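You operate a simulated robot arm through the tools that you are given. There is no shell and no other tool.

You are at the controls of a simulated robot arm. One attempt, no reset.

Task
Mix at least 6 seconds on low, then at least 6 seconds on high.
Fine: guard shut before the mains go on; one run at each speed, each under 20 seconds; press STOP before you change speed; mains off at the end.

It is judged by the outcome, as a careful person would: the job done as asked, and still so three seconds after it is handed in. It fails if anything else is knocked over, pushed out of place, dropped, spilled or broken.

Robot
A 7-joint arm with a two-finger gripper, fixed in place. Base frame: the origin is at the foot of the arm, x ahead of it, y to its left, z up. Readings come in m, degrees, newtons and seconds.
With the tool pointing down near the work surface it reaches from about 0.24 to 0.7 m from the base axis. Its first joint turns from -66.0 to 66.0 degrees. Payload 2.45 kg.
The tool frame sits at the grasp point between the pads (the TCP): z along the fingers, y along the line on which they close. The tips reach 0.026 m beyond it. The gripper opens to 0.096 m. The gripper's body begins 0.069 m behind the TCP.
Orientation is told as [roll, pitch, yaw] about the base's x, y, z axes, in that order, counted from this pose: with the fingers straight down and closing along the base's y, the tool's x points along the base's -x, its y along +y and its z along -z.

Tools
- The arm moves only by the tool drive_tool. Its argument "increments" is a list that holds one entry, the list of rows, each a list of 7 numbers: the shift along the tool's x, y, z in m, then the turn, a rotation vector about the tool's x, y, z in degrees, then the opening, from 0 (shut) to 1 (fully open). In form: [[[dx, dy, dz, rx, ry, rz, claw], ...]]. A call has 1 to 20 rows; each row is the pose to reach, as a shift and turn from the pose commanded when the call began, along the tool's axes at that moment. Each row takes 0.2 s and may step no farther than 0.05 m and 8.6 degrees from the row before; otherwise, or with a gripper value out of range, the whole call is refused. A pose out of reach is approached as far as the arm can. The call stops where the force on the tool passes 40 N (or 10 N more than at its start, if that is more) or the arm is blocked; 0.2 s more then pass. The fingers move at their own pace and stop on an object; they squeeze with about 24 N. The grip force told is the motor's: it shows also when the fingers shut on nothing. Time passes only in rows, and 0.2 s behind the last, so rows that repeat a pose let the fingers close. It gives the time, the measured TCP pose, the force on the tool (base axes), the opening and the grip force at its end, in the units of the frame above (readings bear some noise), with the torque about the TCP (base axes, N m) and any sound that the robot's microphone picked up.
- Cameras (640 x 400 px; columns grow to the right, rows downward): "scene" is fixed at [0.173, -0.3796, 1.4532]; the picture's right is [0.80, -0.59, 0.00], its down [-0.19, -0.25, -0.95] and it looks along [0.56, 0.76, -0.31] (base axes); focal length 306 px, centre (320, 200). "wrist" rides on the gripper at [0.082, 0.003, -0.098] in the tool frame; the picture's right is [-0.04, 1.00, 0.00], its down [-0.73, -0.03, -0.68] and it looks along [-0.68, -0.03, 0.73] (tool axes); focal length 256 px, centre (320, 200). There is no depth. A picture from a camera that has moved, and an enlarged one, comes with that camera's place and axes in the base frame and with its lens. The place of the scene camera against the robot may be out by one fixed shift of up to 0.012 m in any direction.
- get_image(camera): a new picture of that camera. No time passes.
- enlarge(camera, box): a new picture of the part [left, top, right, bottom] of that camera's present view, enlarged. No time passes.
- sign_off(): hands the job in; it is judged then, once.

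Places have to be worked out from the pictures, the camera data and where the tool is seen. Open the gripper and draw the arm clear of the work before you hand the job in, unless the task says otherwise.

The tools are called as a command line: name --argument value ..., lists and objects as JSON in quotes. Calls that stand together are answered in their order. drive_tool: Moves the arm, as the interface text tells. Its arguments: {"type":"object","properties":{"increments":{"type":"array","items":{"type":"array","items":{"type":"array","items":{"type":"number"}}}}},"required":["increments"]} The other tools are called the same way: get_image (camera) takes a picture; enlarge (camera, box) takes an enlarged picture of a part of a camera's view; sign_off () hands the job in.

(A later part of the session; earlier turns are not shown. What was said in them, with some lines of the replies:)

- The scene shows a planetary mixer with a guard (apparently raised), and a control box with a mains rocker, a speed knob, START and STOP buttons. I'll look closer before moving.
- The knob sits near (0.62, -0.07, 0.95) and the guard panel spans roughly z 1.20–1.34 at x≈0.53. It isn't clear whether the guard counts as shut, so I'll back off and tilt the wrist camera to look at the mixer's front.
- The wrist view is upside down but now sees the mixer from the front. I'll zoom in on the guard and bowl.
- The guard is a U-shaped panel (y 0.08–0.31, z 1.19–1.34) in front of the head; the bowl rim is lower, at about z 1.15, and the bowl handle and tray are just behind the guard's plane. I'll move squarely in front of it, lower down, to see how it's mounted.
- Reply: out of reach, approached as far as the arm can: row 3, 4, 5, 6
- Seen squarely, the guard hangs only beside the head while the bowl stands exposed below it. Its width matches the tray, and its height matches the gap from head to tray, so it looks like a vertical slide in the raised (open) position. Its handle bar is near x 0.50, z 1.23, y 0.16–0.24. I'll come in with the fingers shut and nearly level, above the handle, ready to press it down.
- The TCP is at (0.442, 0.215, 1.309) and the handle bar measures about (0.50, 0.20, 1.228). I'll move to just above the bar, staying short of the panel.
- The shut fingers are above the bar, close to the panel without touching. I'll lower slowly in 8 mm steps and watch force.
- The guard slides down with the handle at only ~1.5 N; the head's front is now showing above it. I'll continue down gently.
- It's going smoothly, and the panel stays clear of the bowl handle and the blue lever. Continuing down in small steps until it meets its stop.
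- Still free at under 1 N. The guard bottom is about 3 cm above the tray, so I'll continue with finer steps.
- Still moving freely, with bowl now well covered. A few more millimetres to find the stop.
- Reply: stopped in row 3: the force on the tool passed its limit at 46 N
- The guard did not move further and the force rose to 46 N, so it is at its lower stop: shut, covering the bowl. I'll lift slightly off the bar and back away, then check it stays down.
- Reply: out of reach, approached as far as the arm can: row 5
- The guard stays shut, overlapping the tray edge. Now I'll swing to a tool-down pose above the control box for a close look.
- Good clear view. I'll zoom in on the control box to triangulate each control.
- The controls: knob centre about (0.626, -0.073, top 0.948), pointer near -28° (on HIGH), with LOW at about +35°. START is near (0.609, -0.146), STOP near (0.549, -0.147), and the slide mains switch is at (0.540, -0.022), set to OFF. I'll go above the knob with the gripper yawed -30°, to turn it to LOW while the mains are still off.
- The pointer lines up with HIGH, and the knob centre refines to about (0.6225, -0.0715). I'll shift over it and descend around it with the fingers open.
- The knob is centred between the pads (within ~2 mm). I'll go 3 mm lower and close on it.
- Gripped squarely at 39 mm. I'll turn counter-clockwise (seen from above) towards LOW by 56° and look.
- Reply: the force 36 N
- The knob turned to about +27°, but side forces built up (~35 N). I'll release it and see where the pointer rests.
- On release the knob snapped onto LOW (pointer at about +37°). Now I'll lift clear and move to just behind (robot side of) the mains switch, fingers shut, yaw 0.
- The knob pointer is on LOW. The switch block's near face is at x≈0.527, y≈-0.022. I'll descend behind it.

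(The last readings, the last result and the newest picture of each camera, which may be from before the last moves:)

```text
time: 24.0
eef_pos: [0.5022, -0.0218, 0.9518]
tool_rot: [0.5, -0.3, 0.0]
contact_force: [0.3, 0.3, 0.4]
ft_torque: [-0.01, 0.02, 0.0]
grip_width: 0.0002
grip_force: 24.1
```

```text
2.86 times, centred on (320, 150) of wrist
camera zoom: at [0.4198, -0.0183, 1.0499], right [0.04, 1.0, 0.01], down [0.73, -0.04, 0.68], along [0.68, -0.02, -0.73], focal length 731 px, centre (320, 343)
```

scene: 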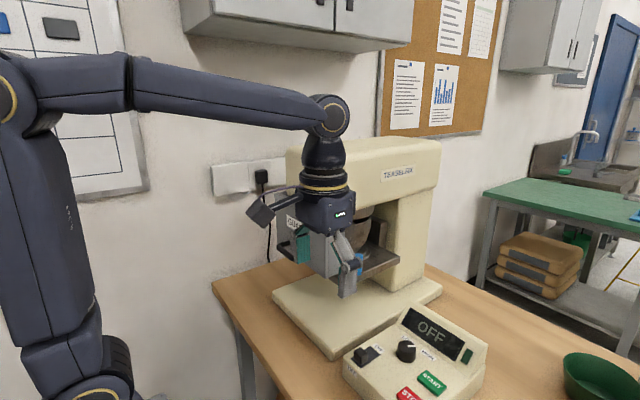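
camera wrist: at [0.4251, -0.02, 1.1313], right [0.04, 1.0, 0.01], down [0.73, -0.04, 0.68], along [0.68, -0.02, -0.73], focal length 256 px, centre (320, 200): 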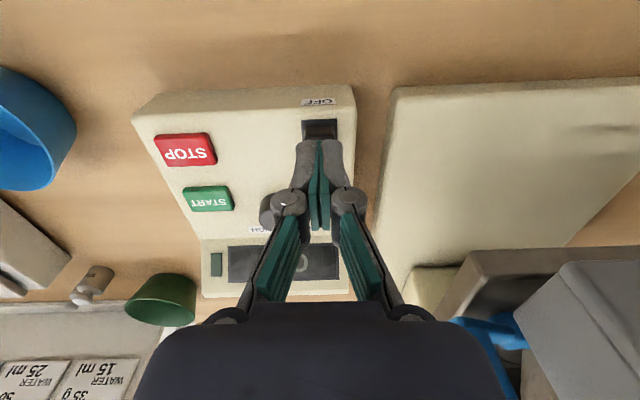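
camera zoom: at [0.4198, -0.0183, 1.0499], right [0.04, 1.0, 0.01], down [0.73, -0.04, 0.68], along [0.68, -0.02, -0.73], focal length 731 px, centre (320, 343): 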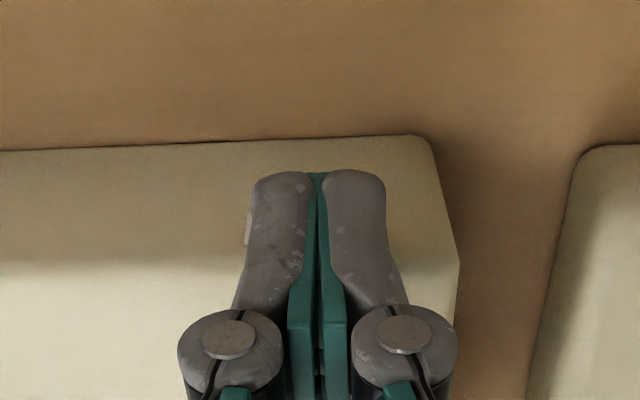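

The fingers are right behind the block. I'll push it toward ON in 7 mm steps, rising slightly to stay clear of the panel.

drive_tool --increments '[[[-0.007, 0, -0.001, 0, 0, 0, 0], [-0.014, 0, -0.0015, 0, 0, 0, 0], [-0.021, 0, -0.002, 0, 0, 0, 0], [-0.028, 0, -0.0025, 0, 0, 0, 0], [-0.035, 0, -0.003, 0, 0, 0, 0], [-0.041, 0, -0.0035, 0, 0, 0, 0]]]'

enlarge --camera "scene" --box '[330, 290, 490, 400]'

```text
time: 25.4
eef_pos: [0.5387, -0.0228, 0.9547]
tool_rot: [0.5, 0.5, 0.0]
contact_force: [-28.7, 1.3, 10.5]
ft_torque: [0.11, 0.36, 0.04]
grip_width: 0.006
grip_force: 28.0
```

```text
3.64 times, centred on (410, 345) of scene
camera zoom: at [0.172, -0.3796, 1.4533], right [0.8, -0.59, 0.0], down [-0.19, -0.25, -0.95], along [0.56, 0.76, -0.31], focal length 1112 px, centre (-7, -327)
```

zoom: 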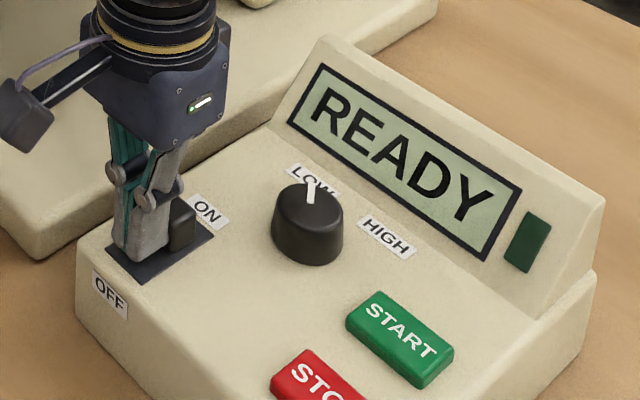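

The display reads READY: mains are on with the guard shut. I'll back off, lift and move over START.

drive_tool --increments '[[[0.012, 0, -0.002, 0, 0, 0, 0], [0.012, 0, -0.045, 0, 0, 0, 0], [-0.01, -0.04, -0.055, 0, 0, 0, 0], [-0.035, -0.08, -0.055, 0, 0, 0, 0], [-0.066, -0.118, -0.055, 0, 0, 0, 0], [-0.066, -0.124, -0.055, 0, 0, 0, 0]]]'

get_image --camera "wrist"

enlarge --camera "scene" --box '[330, 270, 500, 400]'

```text
time: 26.8
eef_pos: [0.6082, -0.1497, 1.0098]
tool_rot: [0.4, -0.3, 0.0]
contact_force: [-0.5, -0.4, -0.5]
ft_torque: [0.0, 0.01, -0.02]
grip_width: 0.0
grip_force: 28.6
```

```text
taken
camera wrist: at [0.5279, -0.1457, 1.1082], right [0.04, 1.0, 0.01], down [0.73, -0.04, 0.68], along [0.68, -0.02, -0.73], focal length 256 px, centre (320, 200)
```

wrist: 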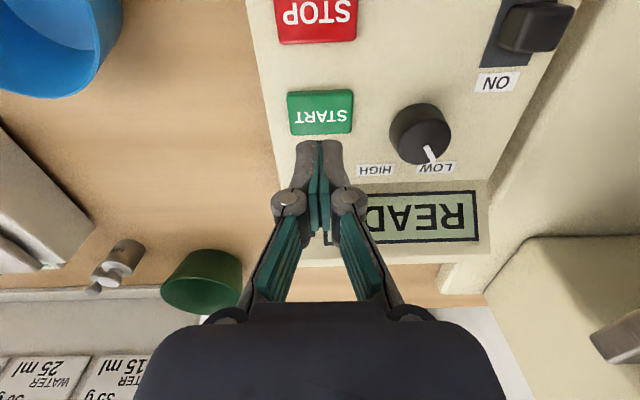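

```text
3.08 times, centred on (415, 335) of scene
camera zoom: at [0.173, -0.3796, 1.4532], right [0.8, -0.59, 0.0], down [-0.19, -0.25, -0.95], along [0.56, 0.76, -0.31], focal length 941 px, centre (28, -215)
```

zoom: 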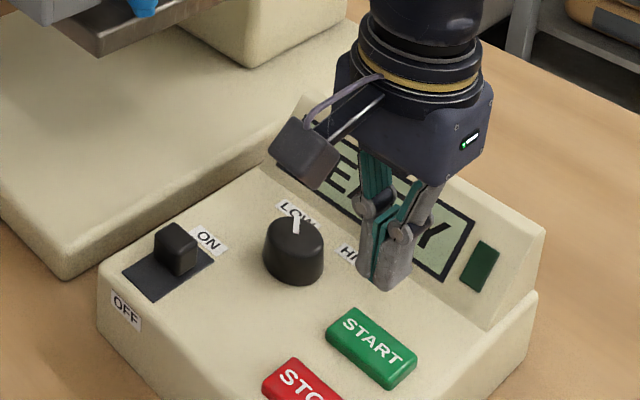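

START is at (0.607, -0.146), right under the tips within 3 mm; switch shows ON and knob LOW. I'll press START in small steps and lift off.

drive_tool --increments '[[[0.001, 0.003, 0.03, 0, 0, 0, 0], [0.001, 0.003, 0.044, 0, 0, 0, 0], [0.001, 0.003, 0.05, 0, 0, 0, 0], [0.001, 0.003, 0.054, 0, 0, 0, 0], [0.001, 0.003, 0.057, 0, 0, 0, 0], [0.001, 0.003, 0.06, 0, 0, 0, 0], [0.001, 0.003, 0.03, 0, 0, 0, 0]]]'

get_image --camera "scene"

get_image --camera "wrist"

```text
time: 28.4
eef_pos: [0.6086, -0.142, 0.9773]
tool_rot: [0.5, -0.3, 0.0]
contact_force: [-0.4, 0.3, 0.1]
ft_torque: [0.02, -0.02, 0.02]
grip_width: 0.0
grip_force: 28.3
heard: click
```

```text
taken
```

scene: 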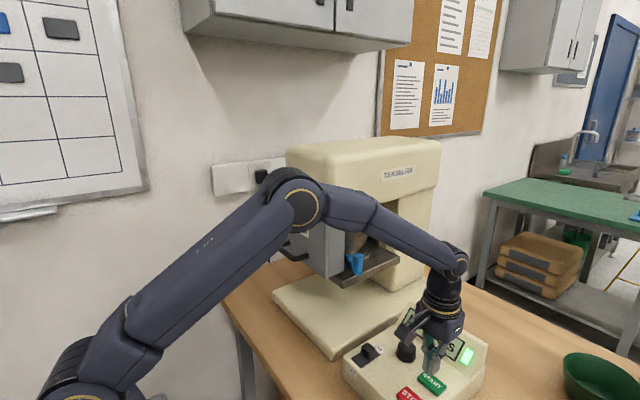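

```text
taken
camera wrist: at [0.5282, -0.1396, 1.0754], right [0.04, 1.0, 0.01], down [0.73, -0.04, 0.68], along [0.68, -0.02, -0.73], focal length 256 px, centre (320, 200)
```

wrist: 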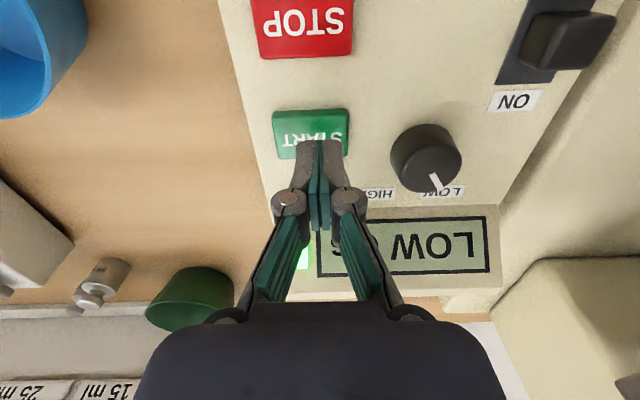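

Click heard, the run lamp is lit and the display shows LOW with a count. I'll move to hover over STOP at about (0.550, -0.147) and let time pass.

drive_tool --increments '[[[0.02, -0.002, -0.01, 0, 0, 0, 0], [0.04, -0.004, -0.01, 0, 0, 0, 0], [0.0586, -0.005, -0.01, 0, 0, 0, 0], [0.0586, -0.005, -0.01, 0, 0, 0, 0], [0.0586, -0.005, -0.01, 0, 0, 0, 0], [0.0586, -0.005, -0.01, 0, 0, 0, 0], [0.0586, -0.005, -0.01, 0, 0, 0, 0], [0.0586, -0.005, -0.01, 0, 0, 0, 0], [0.0586, -0.005, -0.01, 0, 0, 0, 0], [0.0586, -0.005, -0.01, 0, 0, 0, 0], [0.0586, -0.005, -0.01, 0, 0, 0, 0], [0.0586, -0.005, -0.01, 0, 0, 0, 0], [0.0586, -0.005, -0.01, 0, 0, 0, 0], [0.0586, -0.005, -0.01, 0, 0, 0, 0], [0.0586, -0.005, -0.01, 0, 0, 0, 0], [0.0586, -0.005, -0.01, 0, 0, 0, 0]]]'

get_image --camera "wrist"

enlarge --camera "scene" --box '[330, 270, 500, 400]'

```text
time: 31.8
eef_pos: [0.55, -0.1472, 0.9897]
tool_rot: [0.5, -0.3, 0.1]
contact_force: [-0.1, -0.3, 0.5]
ft_torque: [0.02, -0.01, 0.02]
grip_width: 0.0
grip_force: 28.5
```

```text
taken
camera wrist: at [0.4694, -0.1442, 1.0869], right [0.04, 1.0, 0.01], down [0.73, -0.04, 0.68], along [0.68, -0.02, -0.73], focal length 256 px, centre (320, 200)
```

wrist: 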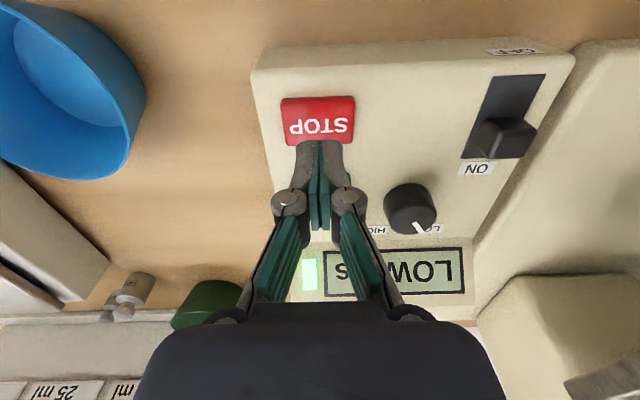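

```text
3.08 times, centred on (415, 335) of scene
camera zoom: at [0.173, -0.3796, 1.4532], right [0.8, -0.59, 0.0], down [-0.19, -0.25, -0.95], along [0.56, 0.76, -0.31], focal length 941 px, centre (28, -215)
```

zoom: 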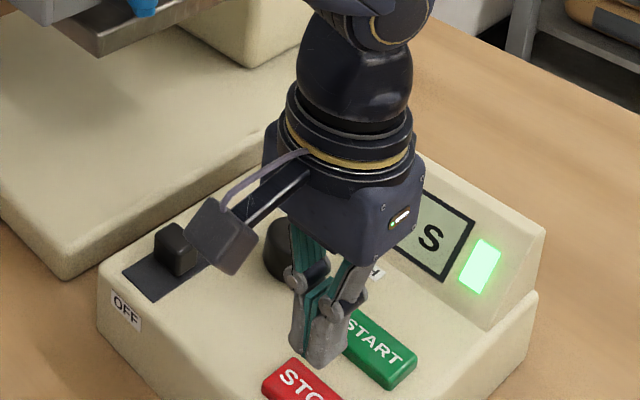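

About 4 s into the LOW run. STOP centre refines to (0.546, -0.147). I'll wait ~2.4 s more, then press STOP and lift, giving roughly 7.5 s on LOW.

drive_tool --increments '[[[0.003, 0, 0, 0, 0, 0, 0], [0.003, 0, 0, 0, 0, 0, 0], [0.003, 0, 0, 0, 0, 0, 0], [0.003, 0, 0, 0, 0, 0, 0], [0.003, 0, 0, 0, 0, 0, 0], [0.003, 0, 0, 0, 0, 0, 0], [0.003, 0, 0, 0, 0, 0, 0], [0.003, 0, 0, 0, 0, 0, 0], [0.003, 0, 0, 0, 0, 0, 0], [0.003, 0, 0, 0, 0, 0, 0], [0.003, 0, 0, 0, 0, 0, 0], [0.003, 0, 0, 0, 0, 0, 0], [0.003, 0, 0.02, 0, 0, 0, 0], [0.003, 0, 0.03, 0, 0, 0, 0], [0.003, 0, 0.036, 0, 0, 0, 0], [0.003, 0, 0.039, 0, 0, 0, 0], [0.003, 0, 0.042, 0, 0, 0, 0], [0.003, 0, 0.045, 0, 0, 0, 0], [0.003, 0, 0.047, 0, 0, 0, 0], [0.003, 0, 0.01, 0, 0, 0, 0]]]'

get_image --camera "wrist"

enlarge --camera "scene" --box '[330, 270, 500, 400]'

```text
time: 35.8
eef_pos: [0.548, -0.1483, 0.948]
tool_rot: [0.6, -0.5, 0.0]
contact_force: [-6.1, 1.8, 14.7]
ft_torque: [0.05, 0.23, -0.04]
grip_width: 0.0059
grip_force: 28.7
heard: click
stopped in row 19: the force on the tool passed its limit at 47 N (the readings are from after the stop); the commanded pose is now the measured one
```

```text
taken
camera wrist: at [0.4665, -0.1437, 1.0446], right [0.04, 1.0, 0.01], down [0.73, -0.03, 0.68], along [0.68, -0.02, -0.73], focal length 256 px, centre (320, 200)
```

wrist: 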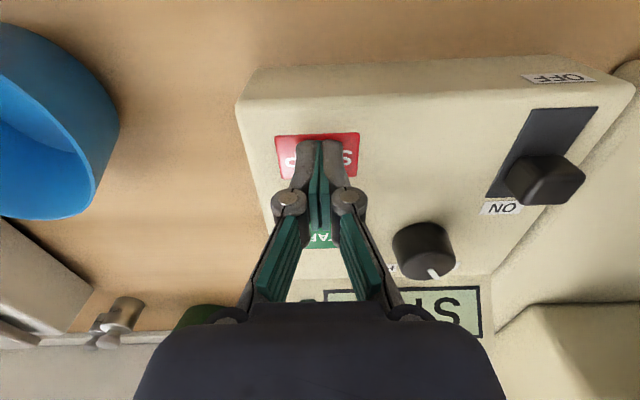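

```text
3.08 times, centred on (415, 335) of scene
camera zoom: at [0.1725, -0.3795, 1.4532], right [0.8, -0.59, 0.0], down [-0.19, -0.25, -0.95], along [0.56, 0.76, -0.31], focal length 941 px, centre (28, -215)
```

zoom: 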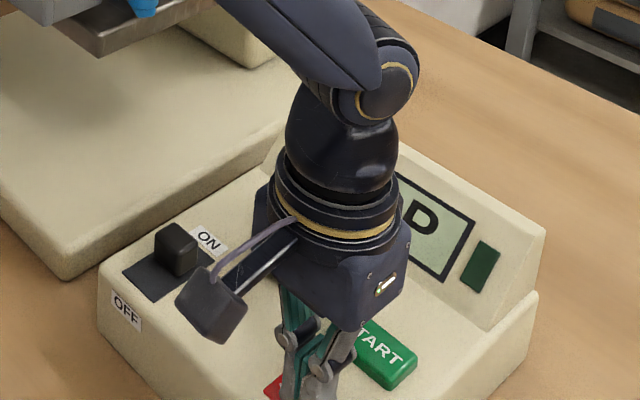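

Click heard, lamp off, and the display shows S…D (STOPPED). LOW ran about 7.4 s. Now I'll lift and go above the knob with the gripper yawed +32°, opened.

drive_tool --increments '[[[0, 0, -0.03, 0, 0, 0, 0], [0, 0, -0.075, 0, 0, 0, 0], [-0.0193, 0.0186, -0.08, 0, 0, -8, 0.4], [-0.0385, 0.0372, -0.08, 0, 0, -16, 0.7], [-0.0578, 0.0557, -0.08, 0, 0, -24, 0.7], [-0.077, 0.0743, -0.08, 0, 0, -32, 0.7], [-0.077, 0.0743, -0.08, 0, 0, -32, 0.7], [-0.077, 0.0743, -0.08, 0, 0, -32, 0.7]]]'

get_image --camera "wrist"

enlarge --camera "scene" --box '[330, 270, 500, 400]'

```text
time: 37.6
eef_pos: [0.6253, -0.0749, 1.0292]
tool_rot: [0.1, -0.6, 32.2]
contact_force: [0.1, 1.2, 0.3]
ft_torque: [-0.01, -0.01, -0.03]
grip_width: 0.0671
grip_force: 0.1
```

```text
taken
camera wrist: at [0.554, -0.1149, 1.1259], right [-0.5, 0.87, 0.0], down [0.63, 0.36, 0.69], along [0.6, 0.34, -0.73], focal length 256 px, centre (320, 200)
```

wrist: 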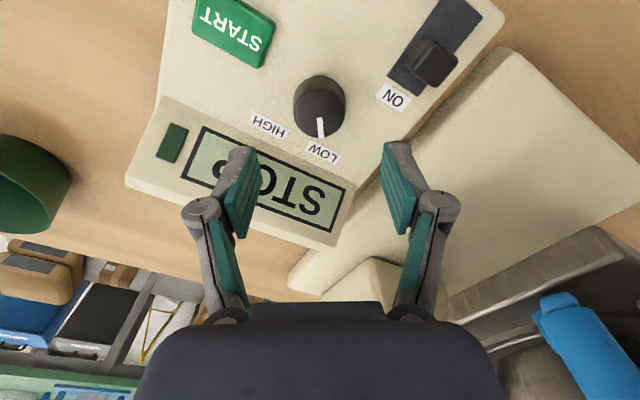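

```text
3.08 times, centred on (415, 335) of scene
camera zoom: at [0.173, -0.3796, 1.4532], right [0.8, -0.59, 0.0], down [-0.19, -0.25, -0.95], along [0.56, 0.76, -0.31], focal length 941 px, centre (28, -215)
```

zoom: 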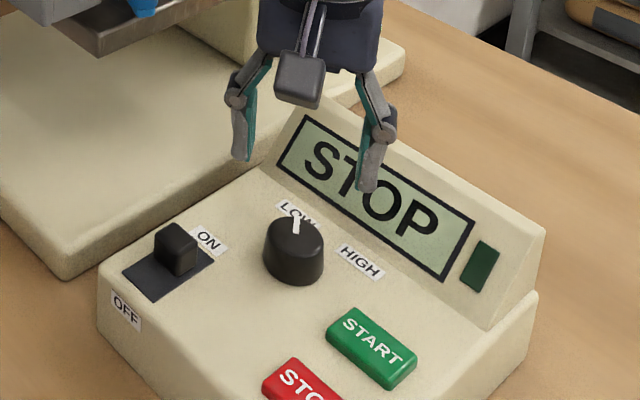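

Display: STOP. The knob is on LOW and centred under the tool. I'll descend and grip it.

drive_tool --increments '[[[0.001, -0.0005, 0.025, 0, 0, 0, 0.7], [0.001, -0.0005, 0.045, 0, 0, 0, 0.7], [0.001, -0.0005, 0.06, 0, 0, 0, 0.7], [0.001, -0.0005, 0.069, 0, 0, 0, 0.7], [0.001, -0.0005, 0.069, 0, 0, 0, 0.2], [0.001, -0.0005, 0.069, 0, 0, 0, 0.2], [0.001, -0.0005, 0.069, 0, 0, 0, 0.2], [0.001, -0.0005, 0.069, 0, 0, 0, 0.2]]]'

get_image --camera "wrist"

```text
time: 39.4
eef_pos: [0.6237, -0.075, 0.9594]
tool_rot: [0.1, -0.6, 32.0]
contact_force: [5.2, -5.8, -4.9]
ft_torque: [-0.25, -0.6, -0.06]
grip_width: 0.0394
grip_force: 45.1
```

```text
taken
camera wrist: at [0.5533, -0.1154, 1.0553], right [-0.5, 0.87, 0.0], down [0.63, 0.36, 0.69], along [0.6, 0.34, -0.73], focal length 256 px, centre (320, 200)
```

wrist: 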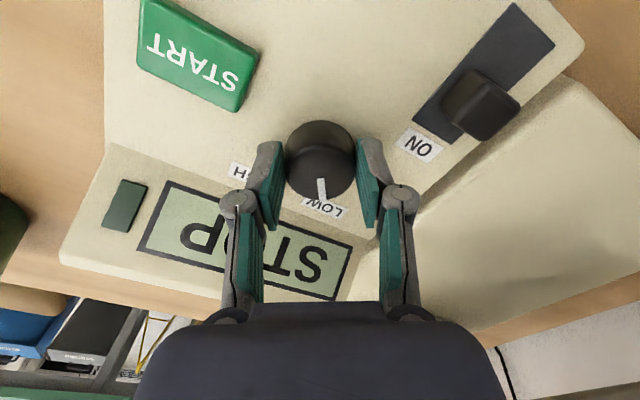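

Gripped with small side force. Rotating clockwise toward HIGH by 64°.

drive_tool --increments '[[[0, -0.001, 0, 0, 0, 8, 0.2], [0, -0.001, 0, 0, 0, 16, 0.2], [0, -0.001, 0, 0, 0, 24, 0.2], [0, -0.001, 0, 0, 0, 32, 0.2], [0, -0.001, 0, 0, 0, 40, 0.2], [0, -0.001, 0, 0, 0, 48, 0.2], [0, -0.001, 0, 0, 0, 56, 0.2], [0, -0.001, 0, 0, 0, 64, 0.2], [0, -0.001, 0, 0, 0, 64, 0.2]]]'

get_image --camera "wrist"

```text
time: 41.4
eef_pos: [0.6246, -0.0731, 0.9592]
tool_rot: [0.5, 0.0, -32.0]
contact_force: [-18.6, 7.0, 14.3]
ft_torque: [-0.42, -0.18, -0.02]
grip_width: 0.0395
grip_force: 45.2
```

```text
taken
camera wrist: at [0.5574, -0.0273, 1.0565], right [0.56, 0.83, 0.01], down [0.6, -0.42, 0.68], along [0.56, -0.38, -0.73], focal length 256 px, centre (320, 200)
```

wrist: 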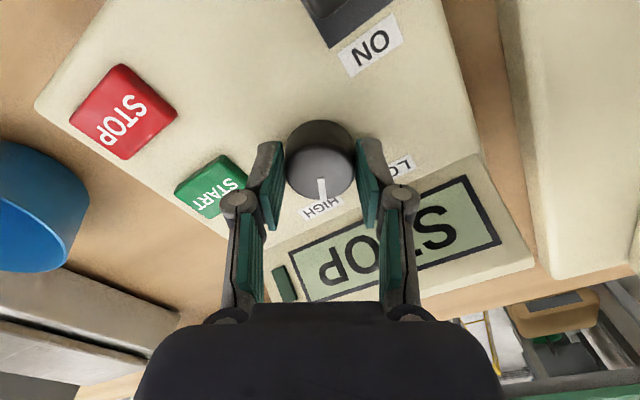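

The pointer is now at HIGH. I'll open, lift straight up, then check where it rests.

drive_tool --increments '[[[0, 0, 0, 0, 0, 0, 0.6], [0, 0, 0, 0, 0, 0, 0.7], [0, 0, 0, 0, 0, 0, 0.7], [0, 0, -0.03, 0, 0, 0, 0.7], [0, 0, -0.06, 0, 0, 0, 0.7]]]'

get_image --camera "wrist"

enlarge --camera "scene" --box '[330, 270, 500, 400]'

```text
time: 42.6
eef_pos: [0.6258, -0.0726, 1.0182]
tool_rot: [0.5, -0.2, -32.0]
contact_force: [0.3, 0.1, -0.7]
ft_torque: [-0.03, 0.0, -0.05]
grip_width: 0.0669
grip_force: 0.1
```

```text
taken
camera wrist: at [0.5576, -0.0266, 1.1158], right [0.56, 0.83, 0.01], down [0.6, -0.42, 0.68], along [0.57, -0.38, -0.73], focal length 256 px, centre (320, 200)
```

wrist: 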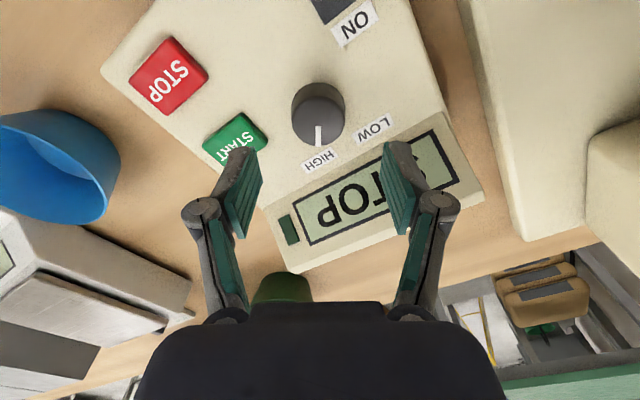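

```text
3.08 times, centred on (415, 335) of scene
camera zoom: at [0.1729, -0.3796, 1.4532], right [0.8, -0.59, 0.0], down [-0.19, -0.25, -0.95], along [0.56, 0.76, -0.31], focal length 941 px, centre (28, -215)
```

zoom: 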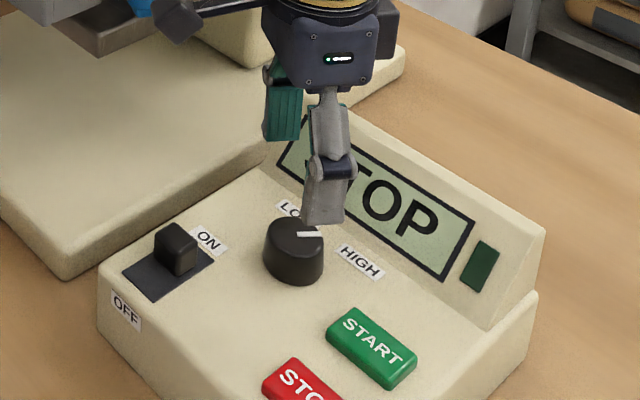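

Knob rests on HIGH. Closing the fingers and moving above START at yaw 0.

drive_tool --increments '[[[-0.0056, -0.0174, 0, 0, 0, -8, 0.4], [-0.0112, -0.0349, 0, 0, 0, -16, 0], [-0.0167, -0.0523, 0, 0, 0, -24, 0], [-0.0223, -0.0697, 0, 0, 0, -32, 0], [-0.0223, -0.0697, 0, 0, 0, -32, 0], [-0.0223, -0.0697, 0, 0, 0, -32, 0], [-0.0223, -0.0697, 0, 0, 0, -32, 0]]]'

get_image --camera "wrist"

```text
time: 44.2
eef_pos: [0.6054, -0.1467, 1.0165]
tool_rot: [0.5, -0.5, 0.1]
contact_force: [0.1, 0.5, -0.3]
ft_torque: [0.01, 0.01, 0.01]
grip_width: 0.0001
grip_force: 23.9
```

```text
taken
camera wrist: at [0.5246, -0.1433, 1.1141], right [0.04, 1.0, 0.01], down [0.73, -0.03, 0.68], along [0.68, -0.02, -0.73], focal length 256 px, centre (320, 200)
```

wrist: 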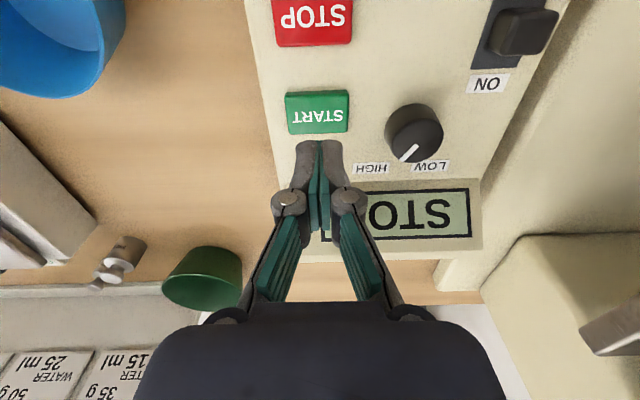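

Directly over START. Pressing it with the same depth as before, then lifting.

drive_tool --increments '[[[0, 0.002, 0.035, 0, 0, 0, 0], [0, 0.002, 0.05, 0, 0, 0, 0], [0, 0.002, 0.056, 0, 0, 0, 0], [0, 0.002, 0.06, 0, 0, 0, 0], [0, 0.002, 0.063, 0, 0, 0, 0], [0, 0.002, 0.066, 0, 0, 0, 0], [0, 0.002, 0.03, 0, 0, 0, 0]]]'

get_image --camera "wrist"

get_image --camera "scene"

```text
time: 45.8
eef_pos: [0.6071, -0.143, 0.9876]
tool_rot: [0.6, -0.4, 0.0]
contact_force: [0.2, -0.4, 0.4]
ft_torque: [-0.01, -0.01, -0.04]
grip_width: 0.0
grip_force: 29.0
heard: click
```

```text
taken
camera wrist: at [0.5256, -0.1395, 1.0843], right [0.04, 1.0, 0.01], down [0.73, -0.03, 0.68], along [0.68, -0.02, -0.73], focal length 256 px, centre (320, 200)
```

wrist: 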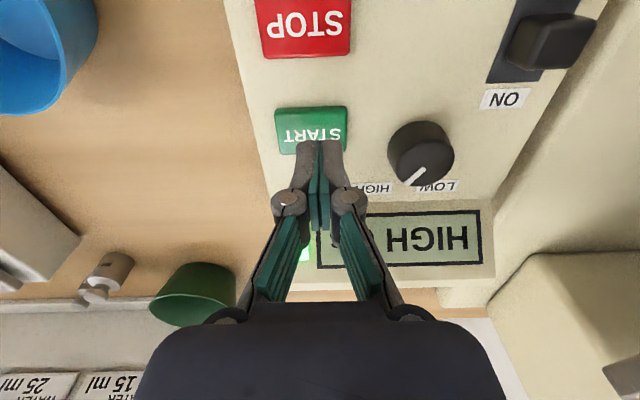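

```text
taken
```

scene: 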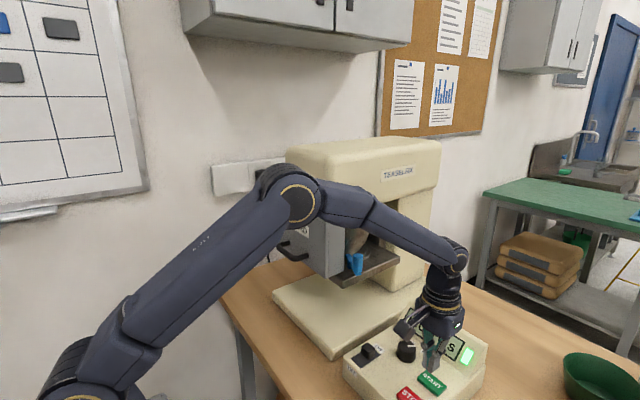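

HIGH is running, started about 45.3 s. Moving to hover over STOP and waiting.

drive_tool --increments '[[[0.02, -0.002, 0, 0, 0, 0, 0], [0.04, -0.003, 0, 0, 0, 0, 0], [0.06, -0.004, 0, 0, 0, 0, 0], [0.06, -0.004, 0, 0, 0, 0, 0], [0.06, -0.004, 0, 0, 0, 0, 0], [0.06, -0.004, 0, 0, 0, 0, 0], [0.06, -0.004, 0, 0, 0, 0, 0], [0.06, -0.004, 0, 0, 0, 0, 0], [0.06, -0.004, 0, 0, 0, 0, 0], [0.06, -0.004, 0, 0, 0, 0, 0], [0.06, -0.004, 0, 0, 0, 0, 0], [0.06, -0.004, 0, 0, 0, 0, 0], [0.06, -0.004, 0, 0, 0, 0, 0], [0.06, -0.004, 0, 0, 0, 0, 0], [0.06, -0.004, 0, 0, 0, 0, 0], [0.06, -0.004, 0, 0, 0, 0, 0]]]'

get_image --camera "wrist"

```text
time: 49.2
eef_pos: [0.5458, -0.1472, 0.9896]
tool_rot: [0.5, -0.5, 0.0]
contact_force: [-0.5, -0.7, -0.8]
ft_torque: [-0.01, -0.02, 0.03]
grip_width: 0.0
grip_force: 28.1
```

```text
taken
camera wrist: at [0.4655, -0.1441, 1.0862], right [0.04, 1.0, 0.01], down [0.73, -0.03, 0.68], along [0.68, -0.02, -0.73], focal length 256 px, centre (320, 200)
```

wrist: 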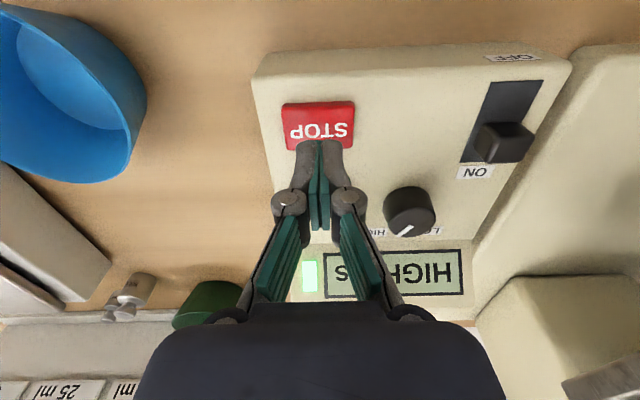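

Still HIGH, lamp on. Waiting 2.6 s more, then pressing STOP and lifting.

drive_tool --increments '[[[0, 0, 0, 0, 0, 0, 0], [0, 0, 0, 0, 0, 0, 0], [0, 0, 0, 0, 0, 0, 0], [0, 0, 0, 0, 0, 0, 0], [0, 0, 0, 0, 0, 0, 0], [0, 0, 0, 0, 0, 0, 0], [0, 0, 0, 0, 0, 0, 0], [0, 0, 0, 0, 0, 0, 0], [0, 0, 0, 0, 0, 0, 0], [0, 0, 0, 0, 0, 0, 0], [0, 0, 0, 0, 0, 0, 0], [0, 0, 0, 0, 0, 0, 0], [0, 0, 0, 0, 0, 0, 0], [0, 0, 0.02, 0, 0, 0, 0], [0, 0, 0.03, 0, 0, 0, 0], [0, 0, 0.036, 0, 0, 0, 0], [0, 0, 0.04, 0, 0, 0, 0], [0, 0, 0.0435, 0, 0, 0, 0], [0, 0, 0.045, 0, 0, 0, 0], [0, 0, 0.01, 0, 0, 0, 0]]]'

get_image --camera "wrist"

```text
time: 53.1
eef_pos: [0.548, -0.147, 0.9474]
tool_rot: [0.2, -0.8, 0.0]
contact_force: [-6.0, 1.9, 13.2]
ft_torque: [0.01, 0.24, 0.0]
grip_width: 0.0058
grip_force: 28.7
heard: click
stopped in row 19: the force on the tool passed its limit at 45 N (the readings are from after the stop); the commanded pose is now the measured one
```

```text
taken
camera wrist: at [0.4667, -0.1444, 1.0443], right [0.04, 1.0, 0.01], down [0.72, -0.03, 0.69], along [0.69, -0.02, -0.73], focal length 256 px, centre (320, 200)
```

wrist: 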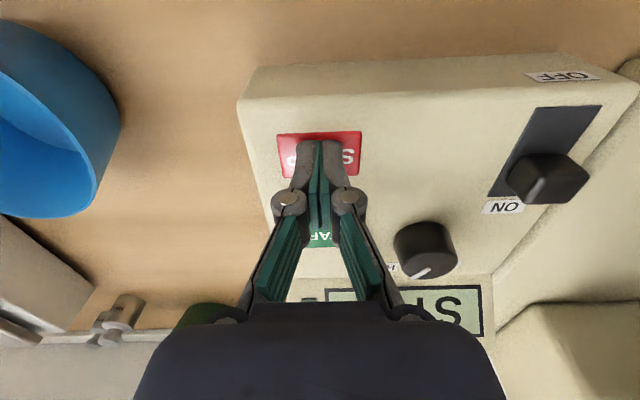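

STOP registered; HIGH ran about 7 s. Now I'll lift and move to the far (ON-label) side of the mains switch block.

drive_tool --increments '[[[0, 0, -0.03, 0, 0, 0, 0], [0, 0, -0.065, 0, 0, 0, 0], [-0.013, 0.031, -0.065, 0, 0, 0, 0], [-0.026, 0.0625, -0.065, 0, 0, 0, 0], [-0.039, 0.094, -0.065, 0, 0, 0, 0], [-0.052, 0.125, -0.065, 0, 0, 0, 0], [-0.052, 0.125, -0.065, 0, 0, 0, 0]]]'

get_image --camera "wrist"

enlarge --camera "scene" --box '[330, 270, 500, 400]'

```text
time: 54.7
eef_pos: [0.5999, -0.0232, 1.0122]
tool_rot: [0.3, -0.8, 0.0]
contact_force: [0.6, 0.3, 0.0]
ft_torque: [-0.01, 0.0, 0.03]
grip_width: 0.0
grip_force: 28.6
```

```text
taken
camera wrist: at [0.5182, -0.0193, 1.109], right [0.04, 1.0, 0.01], down [0.72, -0.03, 0.69], along [0.69, -0.02, -0.73], focal length 256 px, centre (320, 200)
```

wrist: 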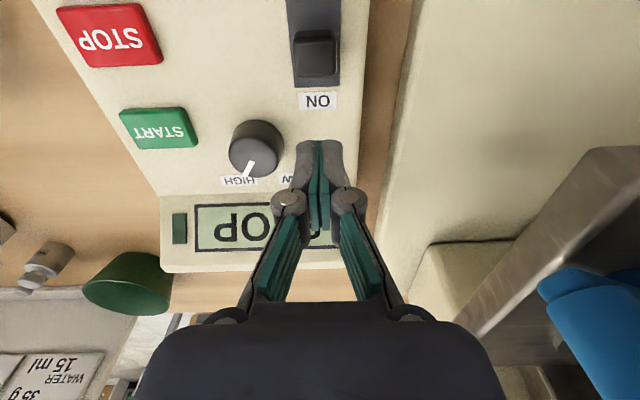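

```text
3.08 times, centred on (415, 335) of scene
camera zoom: at [0.173, -0.3796, 1.4532], right [0.81, -0.59, 0.0], down [-0.19, -0.25, -0.95], along [0.56, 0.76, -0.31], focal length 941 px, centre (28, -215)
```

zoom: 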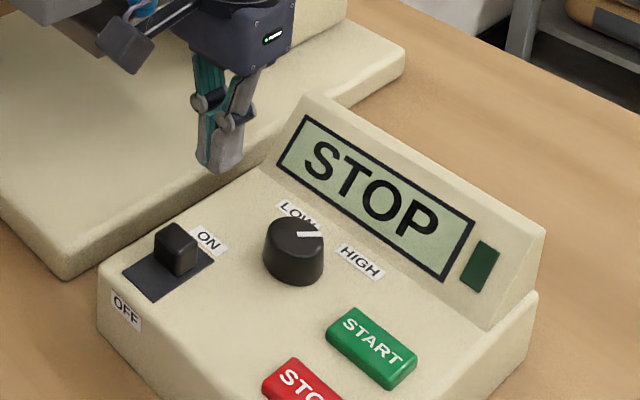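

The block's far face is at x≈0.573 and my fingers are about 15 mm beyond it. I'll descend and push it back toward OFF.

drive_tool --increments '[[[0, 0.001, 0.025, 0, 0, 0, 0], [0, 0.001, 0.043, 0, 0, 0, 0], [0, 0.001, 0.052, 0, 0, 0, 0], [0.008, 0.001, 0.052, 0, 0, 0, 0], [0.016, 0.001, 0.0525, 0, 0, 0, 0], [0.023, 0.001, 0.053, 0, 0, 0, 0], [0.03, 0.001, 0.0535, 0, 0, 0, 0], [0.036, 0.001, 0.054, 0, 0, 0, 0], [0.041, 0.001, 0.0545, 0, 0, 0, 0]]]'

enlarge --camera "scene" --box '[330, 270, 500, 400]'

```text
time: 56.7
eef_pos: [0.5597, -0.0221, 0.9585]
tool_rot: [0.3, -0.9, -0.1]
contact_force: [2.4, -1.4, -0.4]
ft_torque: [0.02, -0.04, 0.04]
grip_width: 0.0061
grip_force: 28.9
```

```text
3.08 times, centred on (415, 335) of scene
camera zoom: at [0.1731, -0.3796, 1.4531], right [0.8, -0.59, 0.0], down [-0.19, -0.25, -0.95], along [0.56, 0.76, -0.31], focal length 941 px, centre (28, -215)
```

zoom: 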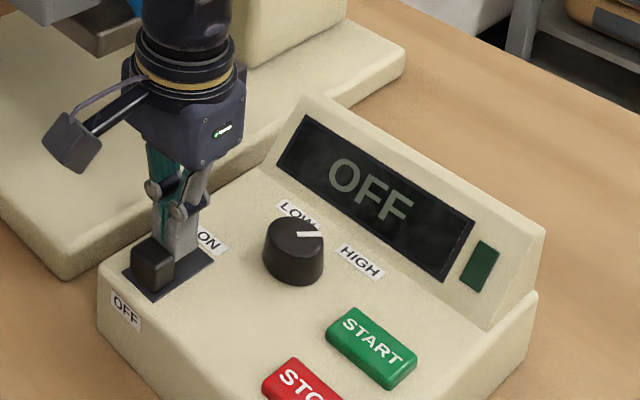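

Display reads OFF. I'll nudge 3 mm more to be sure it's fully seated at OFF, then back off, lift and retreat with the gripper opening.

drive_tool --increments '[[[0.0015, 0, 0, 0, 0, 0, 0], [0.003, 0, 0, 0, 0, 0, 0], [-0.006, 0, 0, 0, 0, 0, 0], [-0.006, 0, -0.03, 0, 0, 0, 0], [-0.006, 0, -0.075, 0, 0, 0, 0], [0.01, 0, -0.12, 0, 0, 0, 0], [0.045, 0, -0.15, 0, 0, 0, 0.5], [0.09, 0, -0.17, 0, 0, 0, 1], [0.135, 0, -0.19, 0, 0, 0, 1], [0.16, 0, -0.2, 0, 0, 0, 1], [0.16, 0, -0.2, 0, 0, 0, 1]]]'

get_image --camera "scene"

get_image --camera "wrist"

enlarge --camera "scene" --box '[330, 270, 500, 400]'

```text
time: 59.1
eef_pos: [0.3985, -0.0236, 1.1596]
tool_rot: [0.3, -0.7, 0.0]
contact_force: [0.1, 0.5, 0.4]
ft_torque: [-0.03, 0.0, 0.01]
grip_width: 0.096
grip_force: 0.0
```

```text
taken
```

scene: 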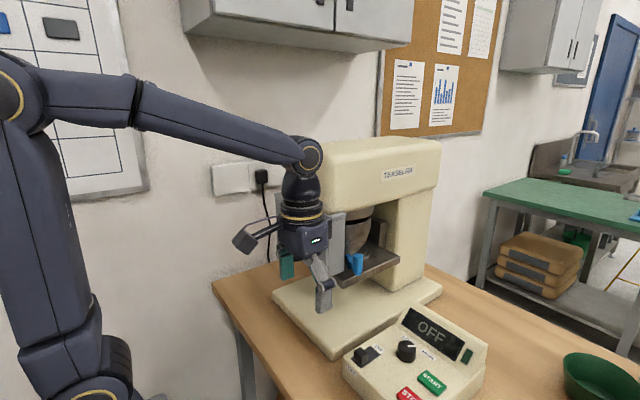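

```text
taken
camera wrist: at [0.3167, -0.0203, 1.2563], right [0.04, 1.0, 0.01], down [0.72, -0.03, 0.69], along [0.69, -0.02, -0.73], focal length 256 px, centre (320, 200)
```

wrist: 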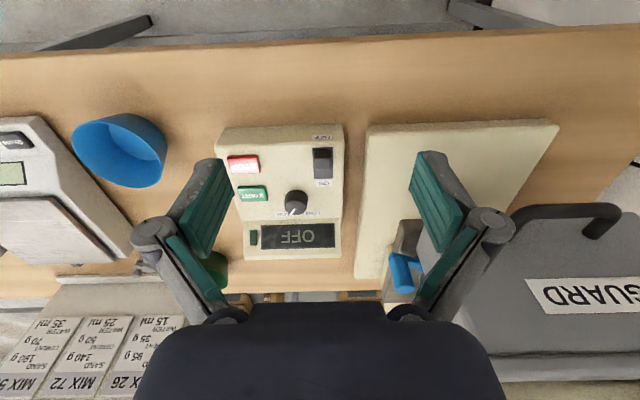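

```text
3.08 times, centred on (415, 335) of scene
camera zoom: at [0.1729, -0.3796, 1.4532], right [0.8, -0.59, 0.0], down [-0.19, -0.25, -0.95], along [0.56, 0.76, -0.31], focal length 941 px, centre (28, -215)
```

zoom: 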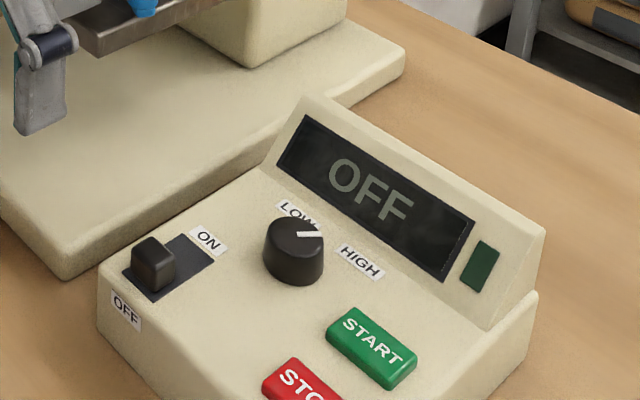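

Mains are OFF, the guard is still shut, nothing else has been disturbed, and the arm is clear with the gripper open. LOW ran about 7.4 s and HIGH about 7 s, with STOP pressed after each. Handing in.

sign_off

```text
The job is handed in.
```

The mix is done: about 7.4 seconds on low, then about 7 seconds on high, one run at each speed. I worked those times out from when the START and STOP presses happened, because I couldn't read the display's own count.

- **Guard:** it was up at the start, so I slid it down to its stop before switching the mains on. It was still shut in the last picture.
- **Speed changes:** the knob started on HIGH, so I turned it to LOW while the mains were off. I pressed STOP after each run and before turning it back to HIGH.
- **End state:** the mains are off, the display reads OFF and the knob is on HIGH. The gripper is open and the arm is clear of the work. I saw nothing else moved, spilled or knocked over.

Three contacts tripped the arm's 40 N limit, at 45–47 N: the guard reaching its stop and both STOP presses. The last pictures show no damage.
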